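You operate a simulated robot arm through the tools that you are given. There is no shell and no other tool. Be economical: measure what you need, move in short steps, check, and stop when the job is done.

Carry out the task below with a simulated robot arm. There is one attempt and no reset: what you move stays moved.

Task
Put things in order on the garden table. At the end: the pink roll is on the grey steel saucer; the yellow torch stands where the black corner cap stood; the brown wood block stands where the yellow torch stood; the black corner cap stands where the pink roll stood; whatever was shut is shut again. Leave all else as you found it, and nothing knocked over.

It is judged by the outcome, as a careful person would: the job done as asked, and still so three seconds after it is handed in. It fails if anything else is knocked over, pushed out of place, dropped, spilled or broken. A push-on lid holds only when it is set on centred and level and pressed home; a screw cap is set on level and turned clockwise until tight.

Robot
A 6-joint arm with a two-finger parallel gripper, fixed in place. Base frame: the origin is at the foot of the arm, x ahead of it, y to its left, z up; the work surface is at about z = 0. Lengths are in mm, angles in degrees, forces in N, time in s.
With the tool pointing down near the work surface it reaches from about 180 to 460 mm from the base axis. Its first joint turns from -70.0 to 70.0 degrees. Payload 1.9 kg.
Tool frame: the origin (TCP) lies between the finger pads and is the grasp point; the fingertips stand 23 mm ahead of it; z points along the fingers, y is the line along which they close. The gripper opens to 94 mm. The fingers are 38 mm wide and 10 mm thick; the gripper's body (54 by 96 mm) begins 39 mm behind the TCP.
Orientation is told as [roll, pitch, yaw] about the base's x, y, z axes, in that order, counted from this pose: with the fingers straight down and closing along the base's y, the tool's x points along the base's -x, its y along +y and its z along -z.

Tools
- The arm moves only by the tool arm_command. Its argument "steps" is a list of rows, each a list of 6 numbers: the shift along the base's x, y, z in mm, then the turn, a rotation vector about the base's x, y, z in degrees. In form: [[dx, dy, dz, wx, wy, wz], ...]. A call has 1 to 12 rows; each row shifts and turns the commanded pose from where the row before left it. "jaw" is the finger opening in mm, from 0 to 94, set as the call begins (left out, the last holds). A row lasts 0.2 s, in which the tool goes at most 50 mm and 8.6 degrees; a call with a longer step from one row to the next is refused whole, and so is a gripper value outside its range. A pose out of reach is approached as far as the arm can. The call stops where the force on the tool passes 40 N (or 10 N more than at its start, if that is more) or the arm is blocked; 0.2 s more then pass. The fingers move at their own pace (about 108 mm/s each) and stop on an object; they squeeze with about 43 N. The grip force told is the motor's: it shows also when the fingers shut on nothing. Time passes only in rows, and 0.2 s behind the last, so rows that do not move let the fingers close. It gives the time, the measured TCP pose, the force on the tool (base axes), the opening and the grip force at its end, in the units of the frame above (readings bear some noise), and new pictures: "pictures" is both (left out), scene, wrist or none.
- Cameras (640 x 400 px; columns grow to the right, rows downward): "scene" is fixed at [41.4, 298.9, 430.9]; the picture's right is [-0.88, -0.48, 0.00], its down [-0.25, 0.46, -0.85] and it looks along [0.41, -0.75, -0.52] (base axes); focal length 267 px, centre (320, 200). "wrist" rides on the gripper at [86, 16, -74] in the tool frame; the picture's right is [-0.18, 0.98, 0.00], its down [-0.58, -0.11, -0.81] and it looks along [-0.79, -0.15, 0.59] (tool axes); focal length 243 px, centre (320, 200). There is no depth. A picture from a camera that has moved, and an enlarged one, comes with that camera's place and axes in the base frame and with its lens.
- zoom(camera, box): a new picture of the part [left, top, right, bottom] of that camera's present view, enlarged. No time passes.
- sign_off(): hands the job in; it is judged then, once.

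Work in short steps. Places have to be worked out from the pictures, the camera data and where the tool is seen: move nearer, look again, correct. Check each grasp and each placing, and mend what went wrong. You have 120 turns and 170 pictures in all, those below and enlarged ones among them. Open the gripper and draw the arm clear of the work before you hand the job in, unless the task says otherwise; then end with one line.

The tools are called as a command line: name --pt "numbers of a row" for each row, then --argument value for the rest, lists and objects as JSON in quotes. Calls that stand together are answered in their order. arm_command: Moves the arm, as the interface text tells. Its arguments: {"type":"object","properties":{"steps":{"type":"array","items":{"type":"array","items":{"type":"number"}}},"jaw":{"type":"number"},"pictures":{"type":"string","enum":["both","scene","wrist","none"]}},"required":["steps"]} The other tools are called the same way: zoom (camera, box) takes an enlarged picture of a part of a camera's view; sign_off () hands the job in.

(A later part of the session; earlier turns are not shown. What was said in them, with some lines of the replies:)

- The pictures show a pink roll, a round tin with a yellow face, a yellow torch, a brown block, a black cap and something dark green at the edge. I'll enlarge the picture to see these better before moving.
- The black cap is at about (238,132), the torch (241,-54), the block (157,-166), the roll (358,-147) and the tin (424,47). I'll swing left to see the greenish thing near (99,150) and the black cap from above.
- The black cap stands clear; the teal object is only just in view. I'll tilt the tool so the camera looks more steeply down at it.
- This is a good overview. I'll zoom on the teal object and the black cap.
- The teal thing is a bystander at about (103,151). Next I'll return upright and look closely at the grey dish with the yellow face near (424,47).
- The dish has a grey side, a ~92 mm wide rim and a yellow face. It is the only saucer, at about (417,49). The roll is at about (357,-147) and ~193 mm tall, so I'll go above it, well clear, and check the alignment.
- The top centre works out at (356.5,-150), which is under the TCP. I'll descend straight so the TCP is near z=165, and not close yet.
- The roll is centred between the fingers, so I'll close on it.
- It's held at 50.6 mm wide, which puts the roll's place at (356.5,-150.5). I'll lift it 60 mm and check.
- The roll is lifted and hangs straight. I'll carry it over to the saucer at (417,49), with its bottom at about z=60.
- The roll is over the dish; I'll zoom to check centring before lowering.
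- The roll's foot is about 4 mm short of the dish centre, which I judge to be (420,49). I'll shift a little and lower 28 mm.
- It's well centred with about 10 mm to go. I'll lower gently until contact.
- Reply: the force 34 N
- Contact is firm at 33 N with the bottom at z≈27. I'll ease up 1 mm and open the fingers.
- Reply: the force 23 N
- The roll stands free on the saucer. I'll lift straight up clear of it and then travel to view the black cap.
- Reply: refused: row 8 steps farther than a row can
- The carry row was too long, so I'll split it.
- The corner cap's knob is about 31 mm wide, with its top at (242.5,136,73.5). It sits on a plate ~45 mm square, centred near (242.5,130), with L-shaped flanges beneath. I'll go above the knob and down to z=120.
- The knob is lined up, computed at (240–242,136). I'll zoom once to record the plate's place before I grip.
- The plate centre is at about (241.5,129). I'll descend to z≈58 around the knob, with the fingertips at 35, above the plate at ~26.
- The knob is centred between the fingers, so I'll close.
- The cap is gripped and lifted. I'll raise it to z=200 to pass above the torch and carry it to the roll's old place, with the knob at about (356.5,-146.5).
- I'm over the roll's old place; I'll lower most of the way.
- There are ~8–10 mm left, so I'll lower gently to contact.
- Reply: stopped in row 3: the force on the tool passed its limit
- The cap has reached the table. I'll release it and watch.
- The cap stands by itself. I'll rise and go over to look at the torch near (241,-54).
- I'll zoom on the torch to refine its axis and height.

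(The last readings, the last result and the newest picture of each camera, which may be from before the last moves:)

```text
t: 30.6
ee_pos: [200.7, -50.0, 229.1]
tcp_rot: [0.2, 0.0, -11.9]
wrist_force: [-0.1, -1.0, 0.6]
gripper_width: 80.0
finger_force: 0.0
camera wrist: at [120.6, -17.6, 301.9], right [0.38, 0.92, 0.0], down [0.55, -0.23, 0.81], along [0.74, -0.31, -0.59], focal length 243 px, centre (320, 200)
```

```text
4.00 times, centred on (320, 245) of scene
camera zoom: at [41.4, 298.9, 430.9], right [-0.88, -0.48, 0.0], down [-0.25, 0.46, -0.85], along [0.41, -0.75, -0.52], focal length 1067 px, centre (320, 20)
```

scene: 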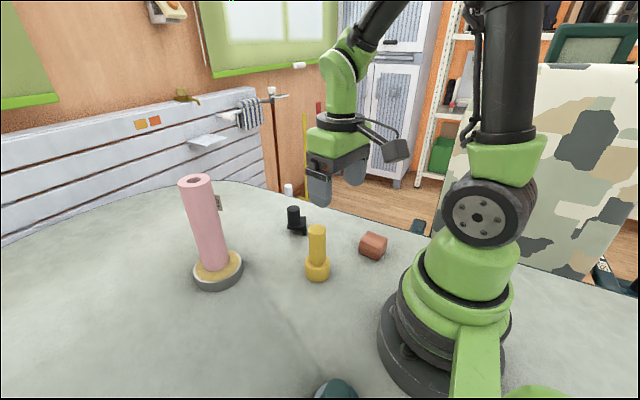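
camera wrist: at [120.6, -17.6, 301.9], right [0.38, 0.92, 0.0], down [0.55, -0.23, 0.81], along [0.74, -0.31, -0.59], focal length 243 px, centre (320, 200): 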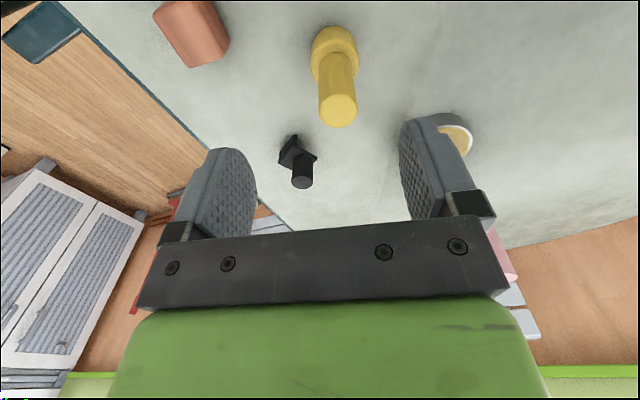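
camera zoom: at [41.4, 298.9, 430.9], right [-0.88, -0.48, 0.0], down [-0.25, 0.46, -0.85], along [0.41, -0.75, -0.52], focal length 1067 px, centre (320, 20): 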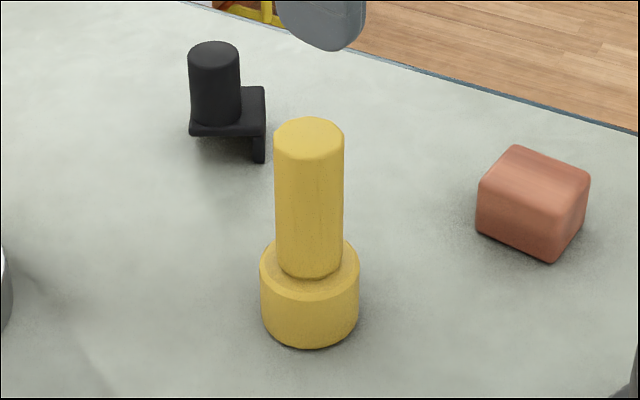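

The torch axis is at about (237,-51) with its top near z≈118. I'll move over it, down to z=155, and check.

arm_command --pt "18 -0.5 0 0 0 0" --pt "18.3 -0.5 0 0 0 0" --pt "0 0 -35 0 0 0" --pt "0 0 -39 0 0 0" --pt "0 0 0 0 0 0" --jaw 90 --pictures "wrist"

```text
t: 31.8
ee_pos: [238.0, -52.8, 154.3]
tcp_rot: [0.1, 0.0, -12.0]
wrist_force: [-0.3, 0.7, -0.1]
gripper_width: 89.9
finger_force: 0.0
camera wrist: at [158.2, -18.5, 227.1], right [0.38, 0.92, 0.0], down [0.55, -0.23, 0.81], along [0.74, -0.31, -0.59], focal length 243 px, centre (320, 200)
```

wrist: 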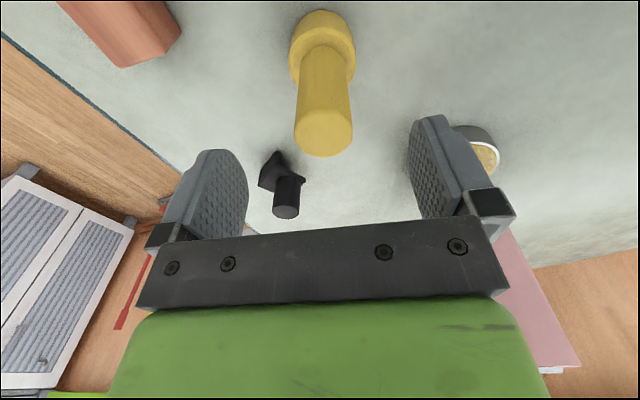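

The torch top computes at (239,-50), so it's aligned. I'll descend to z≈88.

arm_command --pt "1 1 -25 0 0 0" --pt "0 0 -25 0 0 0" --pt "0 0 -16 0 0 0" --pt "0 0 0 0 0 0"

```text
t: 32.8
ee_pos: [239.6, -51.3, 90.6]
tcp_rot: [0.2, 0.0, -12.0]
wrist_force: [-0.9, 0.3, 0.4]
gripper_width: 90.2
finger_force: 0.1
camera wrist: at [159.4, -18.5, 162.3], right [0.38, 0.92, 0.0], down [0.55, -0.23, 0.81], along [0.74, -0.31, -0.59], focal length 243 px, centre (320, 200)
```

scene: 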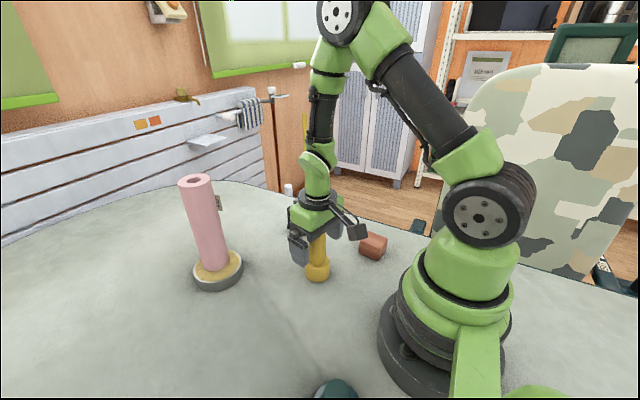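
wrist: 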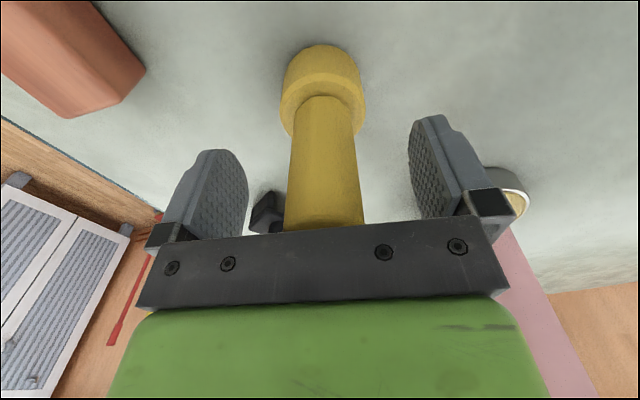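

The torch is between the fingers; I'll close and then lift.

arm_command --pt "0 0 0 0 0 0" --pt "0 0 0 0 0 0" --pt "0 0 0 0 0 0" --jaw 22 --pictures "none"

arm_command --pt "0 0 8 0 0 0" --pt "0 0 20 0 0 0" --pt "0 0 30 0 0 0" --pt "0 0 0 0 0 0"

```text
t: 33.6
ee_pos: [239.7, -51.7, 89.5]
tcp_rot: [0.1, 0.1, -11.9]
wrist_force: [0.2, -0.5, 1.4]
gripper_width: 33.2
finger_force: 43.0
```

```text
t: 34.6
ee_pos: [239.7, -48.7, 148.0]
tcp_rot: [0.1, 0.0, -12.0]
wrist_force: [-0.1, -0.6, -1.9]
gripper_width: 33.2
finger_force: 43.6
camera wrist: at [159.9, -16.7, 219.6], right [0.38, 0.92, 0.0], down [0.55, -0.23, 0.81], along [0.74, -0.31, -0.59], focal length 243 px, centre (320, 200)
```

scene: 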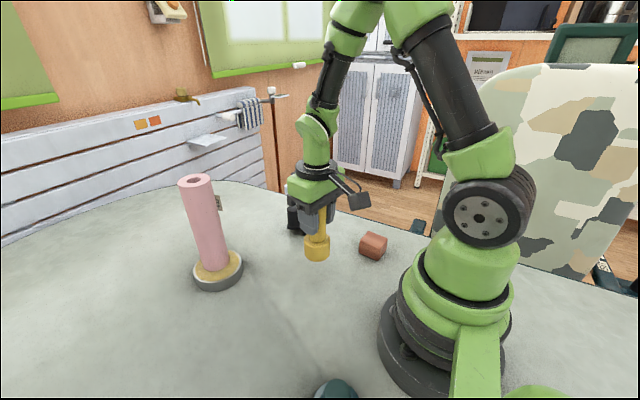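
wrist: 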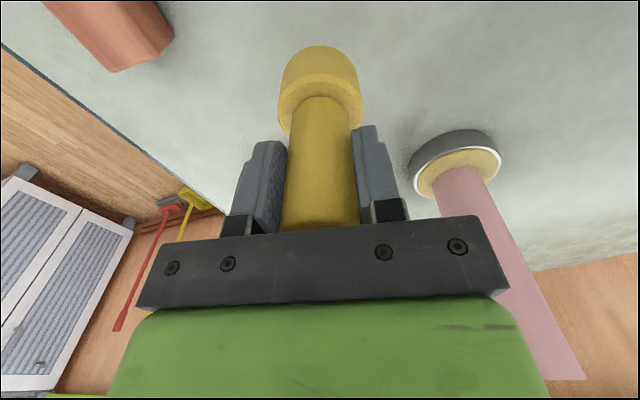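

The torch is held and clear, and its place was (238.5,-50.8). I'll carry it to the cap's old place at (241.5,131).

arm_command --pt "0 15 0 0 0 4" --pt "0 30 0 0 0 6" --pt "0 35 0 0 0 7" --pt "1 35 0 0 0 7" --pt "1 35 0 0 0 6" --pt "1 22 0 0 0 5" --pt "0 9.5 0 0 0 5" --pt "0 0 0 0 0 0" --pt "0 0 -20 0 0 0" --pt "0 0 -28 0 0 0" --pt "0 0 0 0 0 0"

```text
t: 37.0
ee_pos: [243.2, 130.9, 97.2]
tcp_rot: [0.1, 0.0, 27.9]
wrist_force: [0.2, 0.0, -1.4]
gripper_width: 33.0
finger_force: 42.4
camera wrist: at [159.6, 103.0, 169.5], right [-0.3, 0.95, 0.0], down [0.56, 0.18, 0.81], along [0.77, 0.24, -0.59], focal length 243 px, centre (320, 200)
```

scene: 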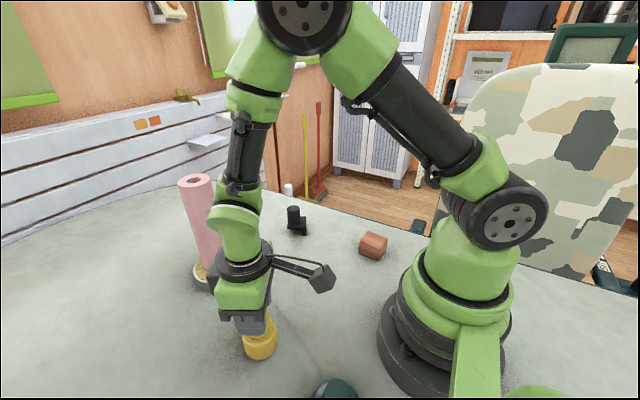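
wrist: 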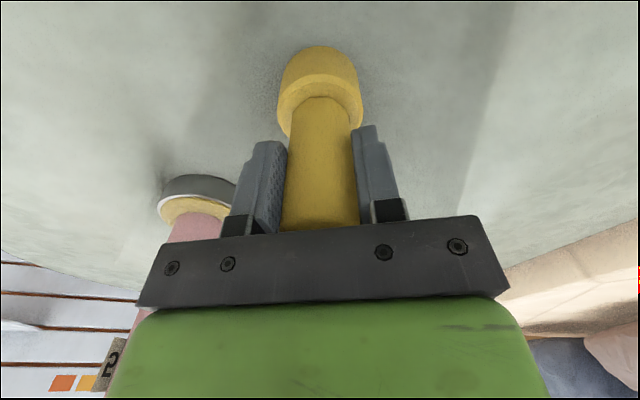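

It's over the spot with ~8 mm to go. I'll lower gently.

arm_command --pt "0 0 -4 0 0 0" --pt "0 0 -2 0 0 0" --pt "0 0 -1 0 0 0" --pt "0 0 -1 0 0 0" --pt "0 0 0 0 0 0" --pictures "none"

```text
t: 38.2
ee_pos: [242.7, 128.8, 90.4]
tcp_rot: [0.1, 0.0, 27.9]
wrist_force: [0.1, 0.3, -0.6]
gripper_width: 33.0
finger_force: 42.6
```

arm_command --pt "0 0 -1 0 0 0" --pt "0 0 -1 0 0 0" --pt "0 0 0 0 0 0" --pictures "none"

```text
t: 39.0
ee_pos: [241.2, 129.5, 89.1]
tcp_rot: [0.1, -0.2, 28.0]
wrist_force: [-3.0, 4.8, 12.3]
gripper_width: 33.1
finger_force: 42.8
```

Contact at 12 N, so I'll release.

arm_command --pt "0 0 0 0 0 0" --pt "0 0 0 0 0 0" --pt "0 0 0 0 0 0" --jaw 88 --pictures "wrist"

```text
t: 39.8
ee_pos: [241.3, 128.5, 89.2]
tcp_rot: [0.1, 0.0, 27.9]
wrist_force: [-0.5, 0.6, 0.2]
gripper_width: 87.9
finger_force: 0.0
camera wrist: at [159.3, 102.1, 162.0], right [-0.3, 0.95, 0.0], down [0.56, 0.18, 0.81], along [0.77, 0.24, -0.59], focal length 243 px, centre (320, 200)
```

wrist: 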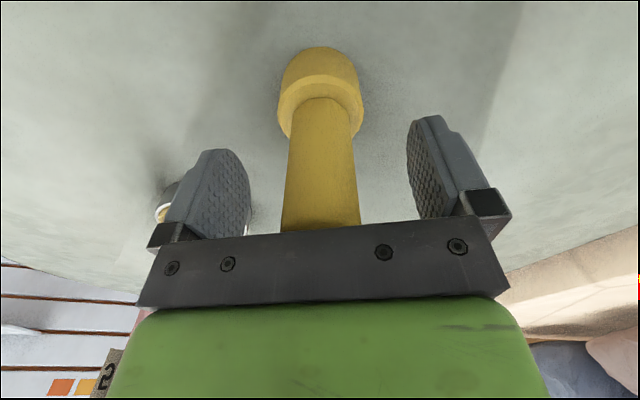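

The torch stands on its new spot. I'll rise and swing to the brown block near (157,-166).

arm_command --pt "0 0 40 0 0 0" --pt "0 0 45 0 0 0" --pt "0 0 40 0 0 -4" --pt "-10 -30 0 0 0 -8" --pt "-10 -35 0 0 0 -8" --pt "-10 -35 0 0 0 -8" --pt "-10 -35 0 0 0 -8" --pt "-10 -35 0 0 0 -8" --pt "-10 -30 0 0 0 -8" --pt "-14 -30 0 0 0 -8" --pt "-12 -20 0 0 0 -8" --pt "0 0 0 0 0 -4"

```text
t: 42.4
ee_pos: [157.6, -119.0, 214.0]
tcp_rot: [0.1, 0.0, -44.0]
wrist_force: [-0.4, 0.4, 0.4]
gripper_width: 88.1
finger_force: 0.1
camera wrist: at [106.8, -48.9, 287.5], right [0.82, 0.58, 0.0], down [0.34, -0.48, 0.81], along [0.47, -0.66, -0.59], focal length 243 px, centre (320, 200)
```

scene: 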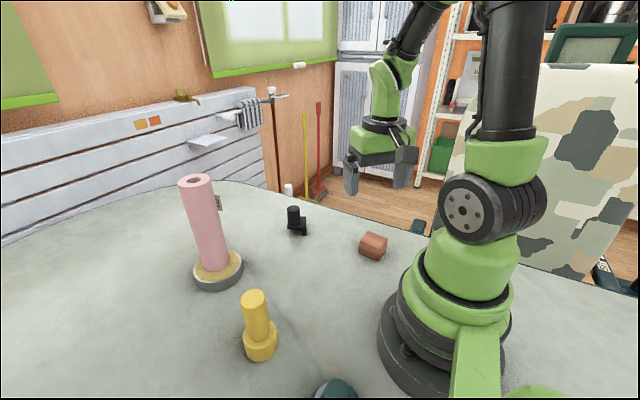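
wrist: 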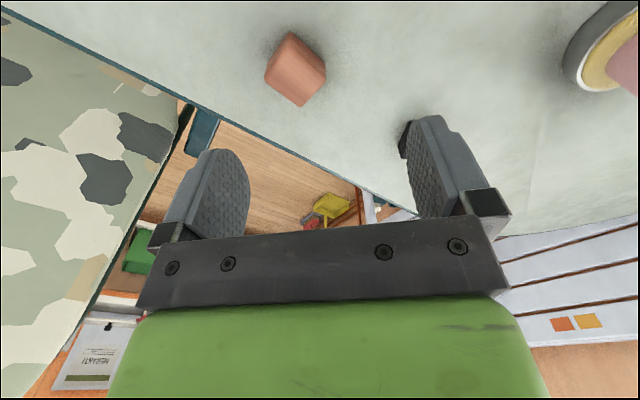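

zoom --camera "wrist" --box '[245, 15, 345, 125]'

zoom --camera "scene" --box '[340, 215, 410, 275]'

```text
3.64 times, centred on (295, 70) of wrist
camera zoom: at [106.8, -48.9, 287.5], right [0.82, 0.58, 0.0], down [0.34, -0.48, 0.81], along [0.47, -0.66, -0.59], focal length 882 px, centre (411, 673)
```

zoom: 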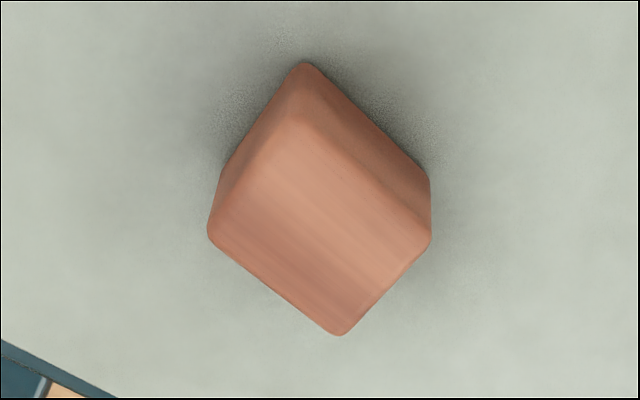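

```text
6.67 times, centred on (375, 245) of scene
camera zoom: at [41.4, 298.9, 430.9], right [-0.88, -0.48, 0.0], down [-0.25, 0.46, -0.85], along [0.41, -0.75, -0.52], focal length 1778 px, centre (-47, -100)
```

zoom: 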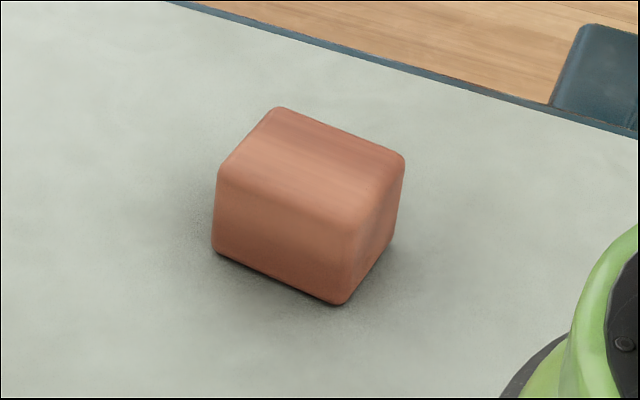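

The block is about 49×42×33 mm, centred near (162.5,-175), with its short side along y turned by -9°. I'll move above it at z≈130 with yaw -9 and check.

arm_command --pt "2 -20 -10 0 0 7" --pt "3 -20 -20 0 0 7" --pt "0 -15 -20 0 0 7" --pt "0 -1 -20 0 0 7" --pt "0 0 -14 0 0 7" --pt "0 0 0 0 0 0"

```text
t: 43.8
ee_pos: [161.7, -177.2, 130.6]
tcp_rot: [0.1, 0.1, -8.9]
wrist_force: [-0.7, 0.6, -0.8]
gripper_width: 88.0
finger_force: 0.2
camera wrist: at [79.6, -147.7, 203.2], right [0.33, 0.94, 0.0], down [0.56, -0.2, 0.81], along [0.76, -0.27, -0.59], focal length 243 px, centre (320, 200)
```

scene: 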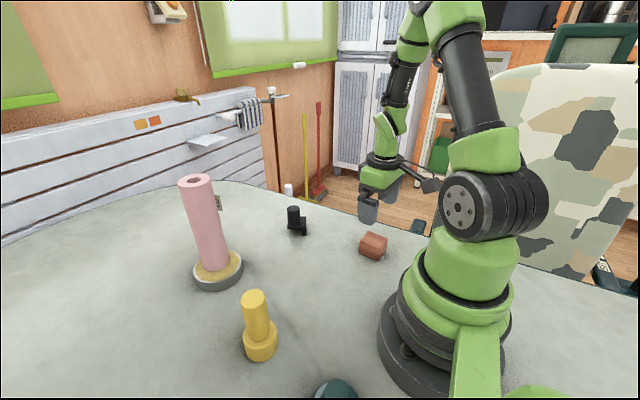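
wrist: 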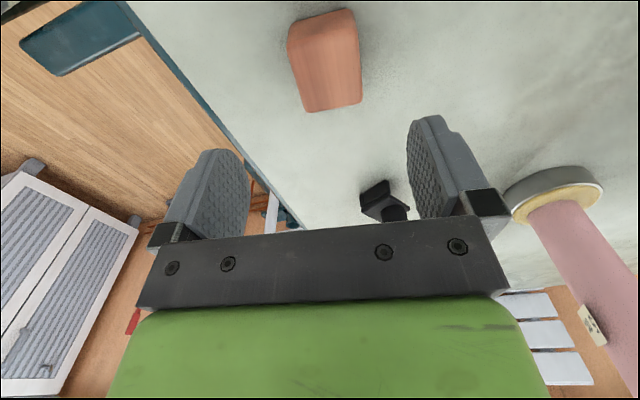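

The block is well aligned, with its centre at about (163.5,-172.5). I'll shift slightly and descend to z≈28.

arm_command --pt "1 3 -30 0 0 -1" --pt "0 0 -30 0 0 0" --pt "0 0 -25 0 0 0" --pt "0 0 -10 0 0 0" --pt "0 0 -5 0 0 0" --pt "0 0 0 0 0 0"

```text
t: 45.2
ee_pos: [162.6, -173.2, 29.3]
tcp_rot: [0.1, 0.0, -9.9]
wrist_force: [-0.3, 0.3, -0.5]
gripper_width: 88.0
finger_force: 0.1
camera wrist: at [81.6, -143.4, 102.7], right [0.35, 0.94, 0.0], down [0.55, -0.21, 0.81], along [0.76, -0.28, -0.59], focal length 243 px, centre (320, 200)
```

scene: 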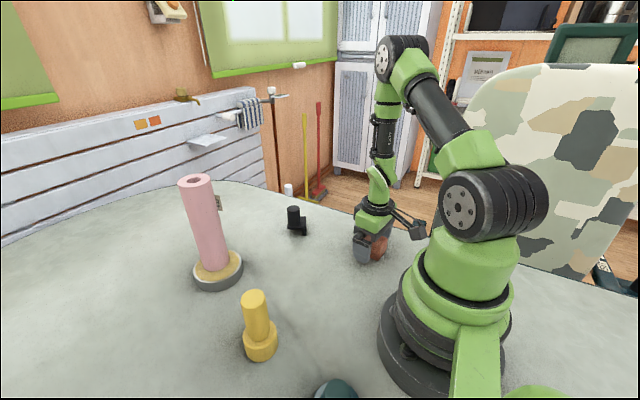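
wrist: 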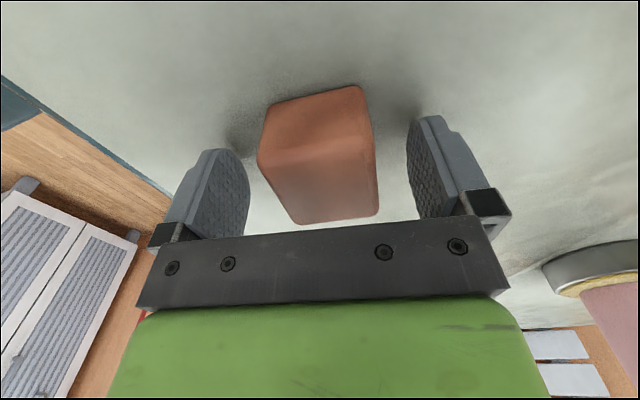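

The block is between the fingers. I'll close and lift.

arm_command --pt "0 0 0 0 0 0" --pt "0 0 0 0 0 0" --pt "0 0 0 0 0 0" --jaw 30 --pictures "none"

arm_command --pt "0 0 8 0 0 0" --pt "0 0 20 0 0 0" --pt "0 0 30 0 0 0" --pt "0 0 0 0 0 0"

```text
t: 46.0
ee_pos: [162.8, -173.0, 30.2]
tcp_rot: [0.1, -0.1, -10.1]
wrist_force: [0.0, 0.5, 0.3]
gripper_width: 45.3
finger_force: 42.9
```

```text
t: 47.0
ee_pos: [161.8, -174.1, 86.3]
tcp_rot: [0.1, 0.1, -10.0]
wrist_force: [-0.7, 0.3, -0.6]
gripper_width: 45.0
finger_force: 42.9
camera wrist: at [81.7, -143.0, 160.3], right [0.35, 0.94, 0.0], down [0.55, -0.21, 0.81], along [0.76, -0.28, -0.59], focal length 243 px, centre (320, 200)
```

scene: 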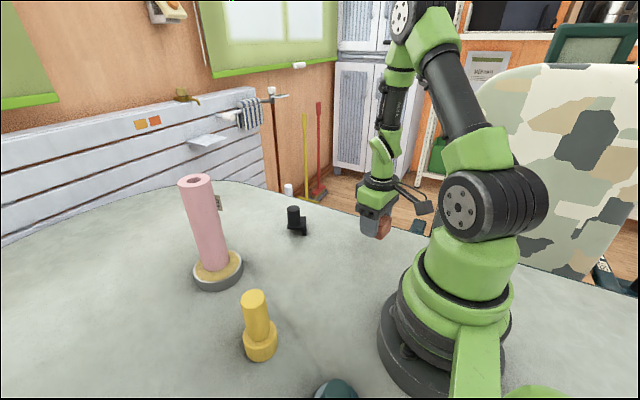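
wrist: 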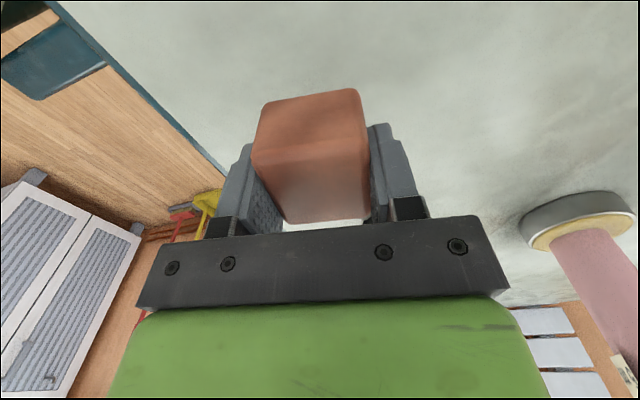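

The block is held level. I'll carry it to the torch's old place (238.5,-51) and lower it most of the way.

arm_command --pt "10 15 0 0 0 0" --pt "18 30 0 0 0 0" --pt "18 30 0 0 0 0" --pt "18 30 0 0 0 0" --pt "8 12 0 0 0 0" --pt "2.5 5 0 0 0 0" --pt "0 0 -25 0 0 0" --pt "0 0 -25 0 0 0" --pt "0 0 0 0 0 0"

```text
t: 49.0
ee_pos: [238.7, -51.7, 38.2]
tcp_rot: [0.1, 0.0, -10.1]
wrist_force: [-0.2, -0.5, -0.1]
gripper_width: 45.0
finger_force: 43.0
camera wrist: at [156.3, -20.7, 111.2], right [0.35, 0.94, 0.0], down [0.55, -0.21, 0.81], along [0.75, -0.28, -0.59], focal length 243 px, centre (320, 200)
```

scene: 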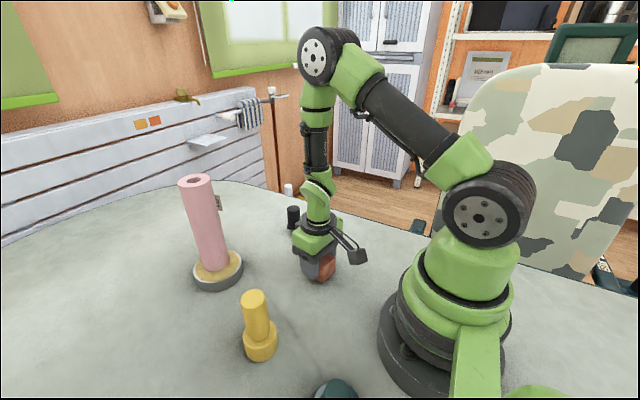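
wrist: 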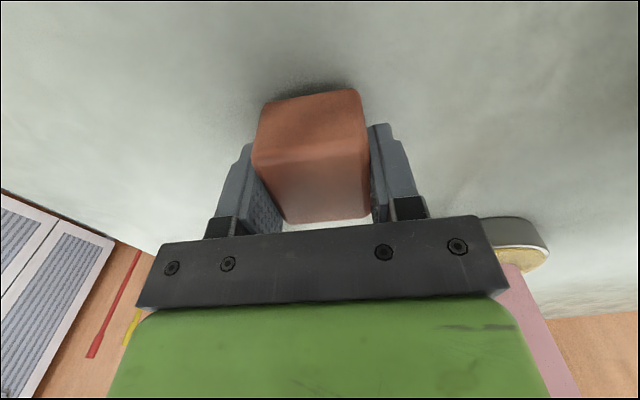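

It's over the spot, about 8 mm up. I'll lower to contact.

arm_command --pt "0 0 -4 0 0 0" --pt "0 0 -2 0 0 0" --pt "0 0 -1 0 0 0" --pt "0 0 -1 0 0 0" --pt "0 0 0 0 0 0" --pictures "none"

```text
t: 50.2
ee_pos: [237.5, -52.1, 29.1]
tcp_rot: [0.1, -0.1, -9.9]
wrist_force: [0.1, 0.2, -0.9]
gripper_width: 45.2
finger_force: 42.9
```

arm_command --pt "0 0 -1 0 0 0" --pt "0 0 0 0 0 0" --pictures "none"

```text
t: 50.8
ee_pos: [236.8, -50.7, 29.7]
tcp_rot: [0.1, 0.1, -9.9]
wrist_force: [-4.7, 0.9, 24.9]
gripper_width: 45.3
finger_force: 43.3
```

Contact at 25 N, so I'll release.

arm_command --pt "0 0 0 0 0 0" --pt "0 0 0 0 0 0" --pt "0 0 0 0 0 0" --jaw 80 --pictures "none"

arm_command --pt "0 0 20 0 0 0" --pt "0 0 40 0 0 0" --pt "0 0 45 0 0 0" --pt "0 0 45 0 0 0" --pt "-20 0 45 0 0 0" --pt "-30 0 30 0 0 0" --pt "0 0 0 0 0 0"

```text
t: 51.6
ee_pos: [237.3, -51.1, 28.9]
tcp_rot: [0.1, -0.1, -10.1]
wrist_force: [0.5, -0.3, -0.2]
gripper_width: 79.9
finger_force: 0.0
```

```text
t: 53.2
ee_pos: [185.3, -50.7, 254.4]
tcp_rot: [0.1, 0.1, -9.9]
wrist_force: [-0.2, -0.5, 0.0]
gripper_width: 79.9
finger_force: 0.0
camera wrist: at [105.5, -20.4, 326.9], right [0.35, 0.94, 0.0], down [0.55, -0.21, 0.81], along [0.76, -0.28, -0.59], focal length 243 px, centre (320, 200)
```

scene: 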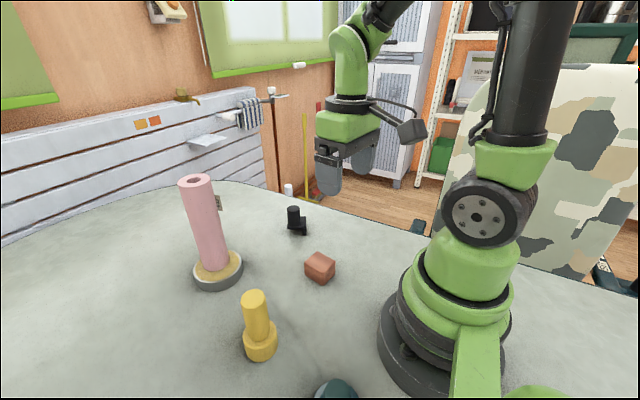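
wrist: 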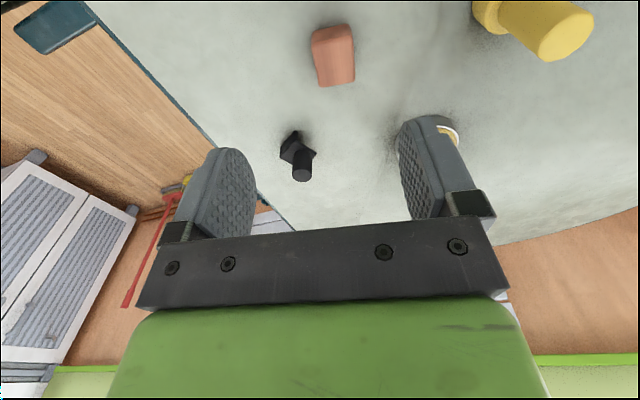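

All four are placed and the arm is clear. I'll take one zoom to confirm everything stands properly.

zoom --camera "scene" --box '[160, 160, 400, 400]'

```text
1.67 times, centred on (280, 280) of scene
camera zoom: at [41.4, 298.9, 430.9], right [-0.88, -0.48, 0.0], down [-0.25, 0.46, -0.85], along [0.41, -0.75, -0.52], focal length 444 px, centre (387, 67)
```

zoom: 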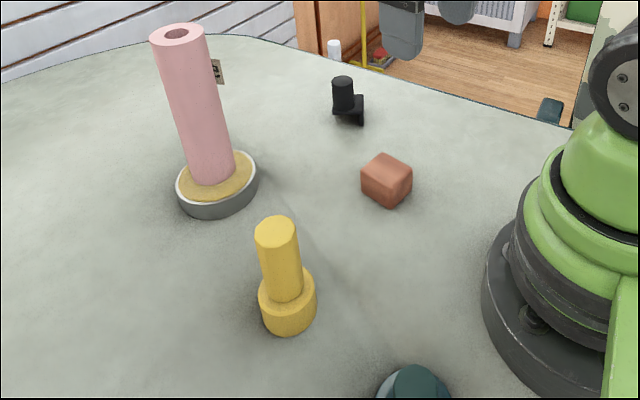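

Everything stands upright in its asked-for place, nothing else was moved, and nothing had to be opened or shut. I'm handing it in.

sign_off

```text
The job is handed in.
```

The job is handed in: the roll is on the saucer, the cap stands where the roll stood, the torch where the cap stood and the block where the torch stood. All of them were upright in the last picture.
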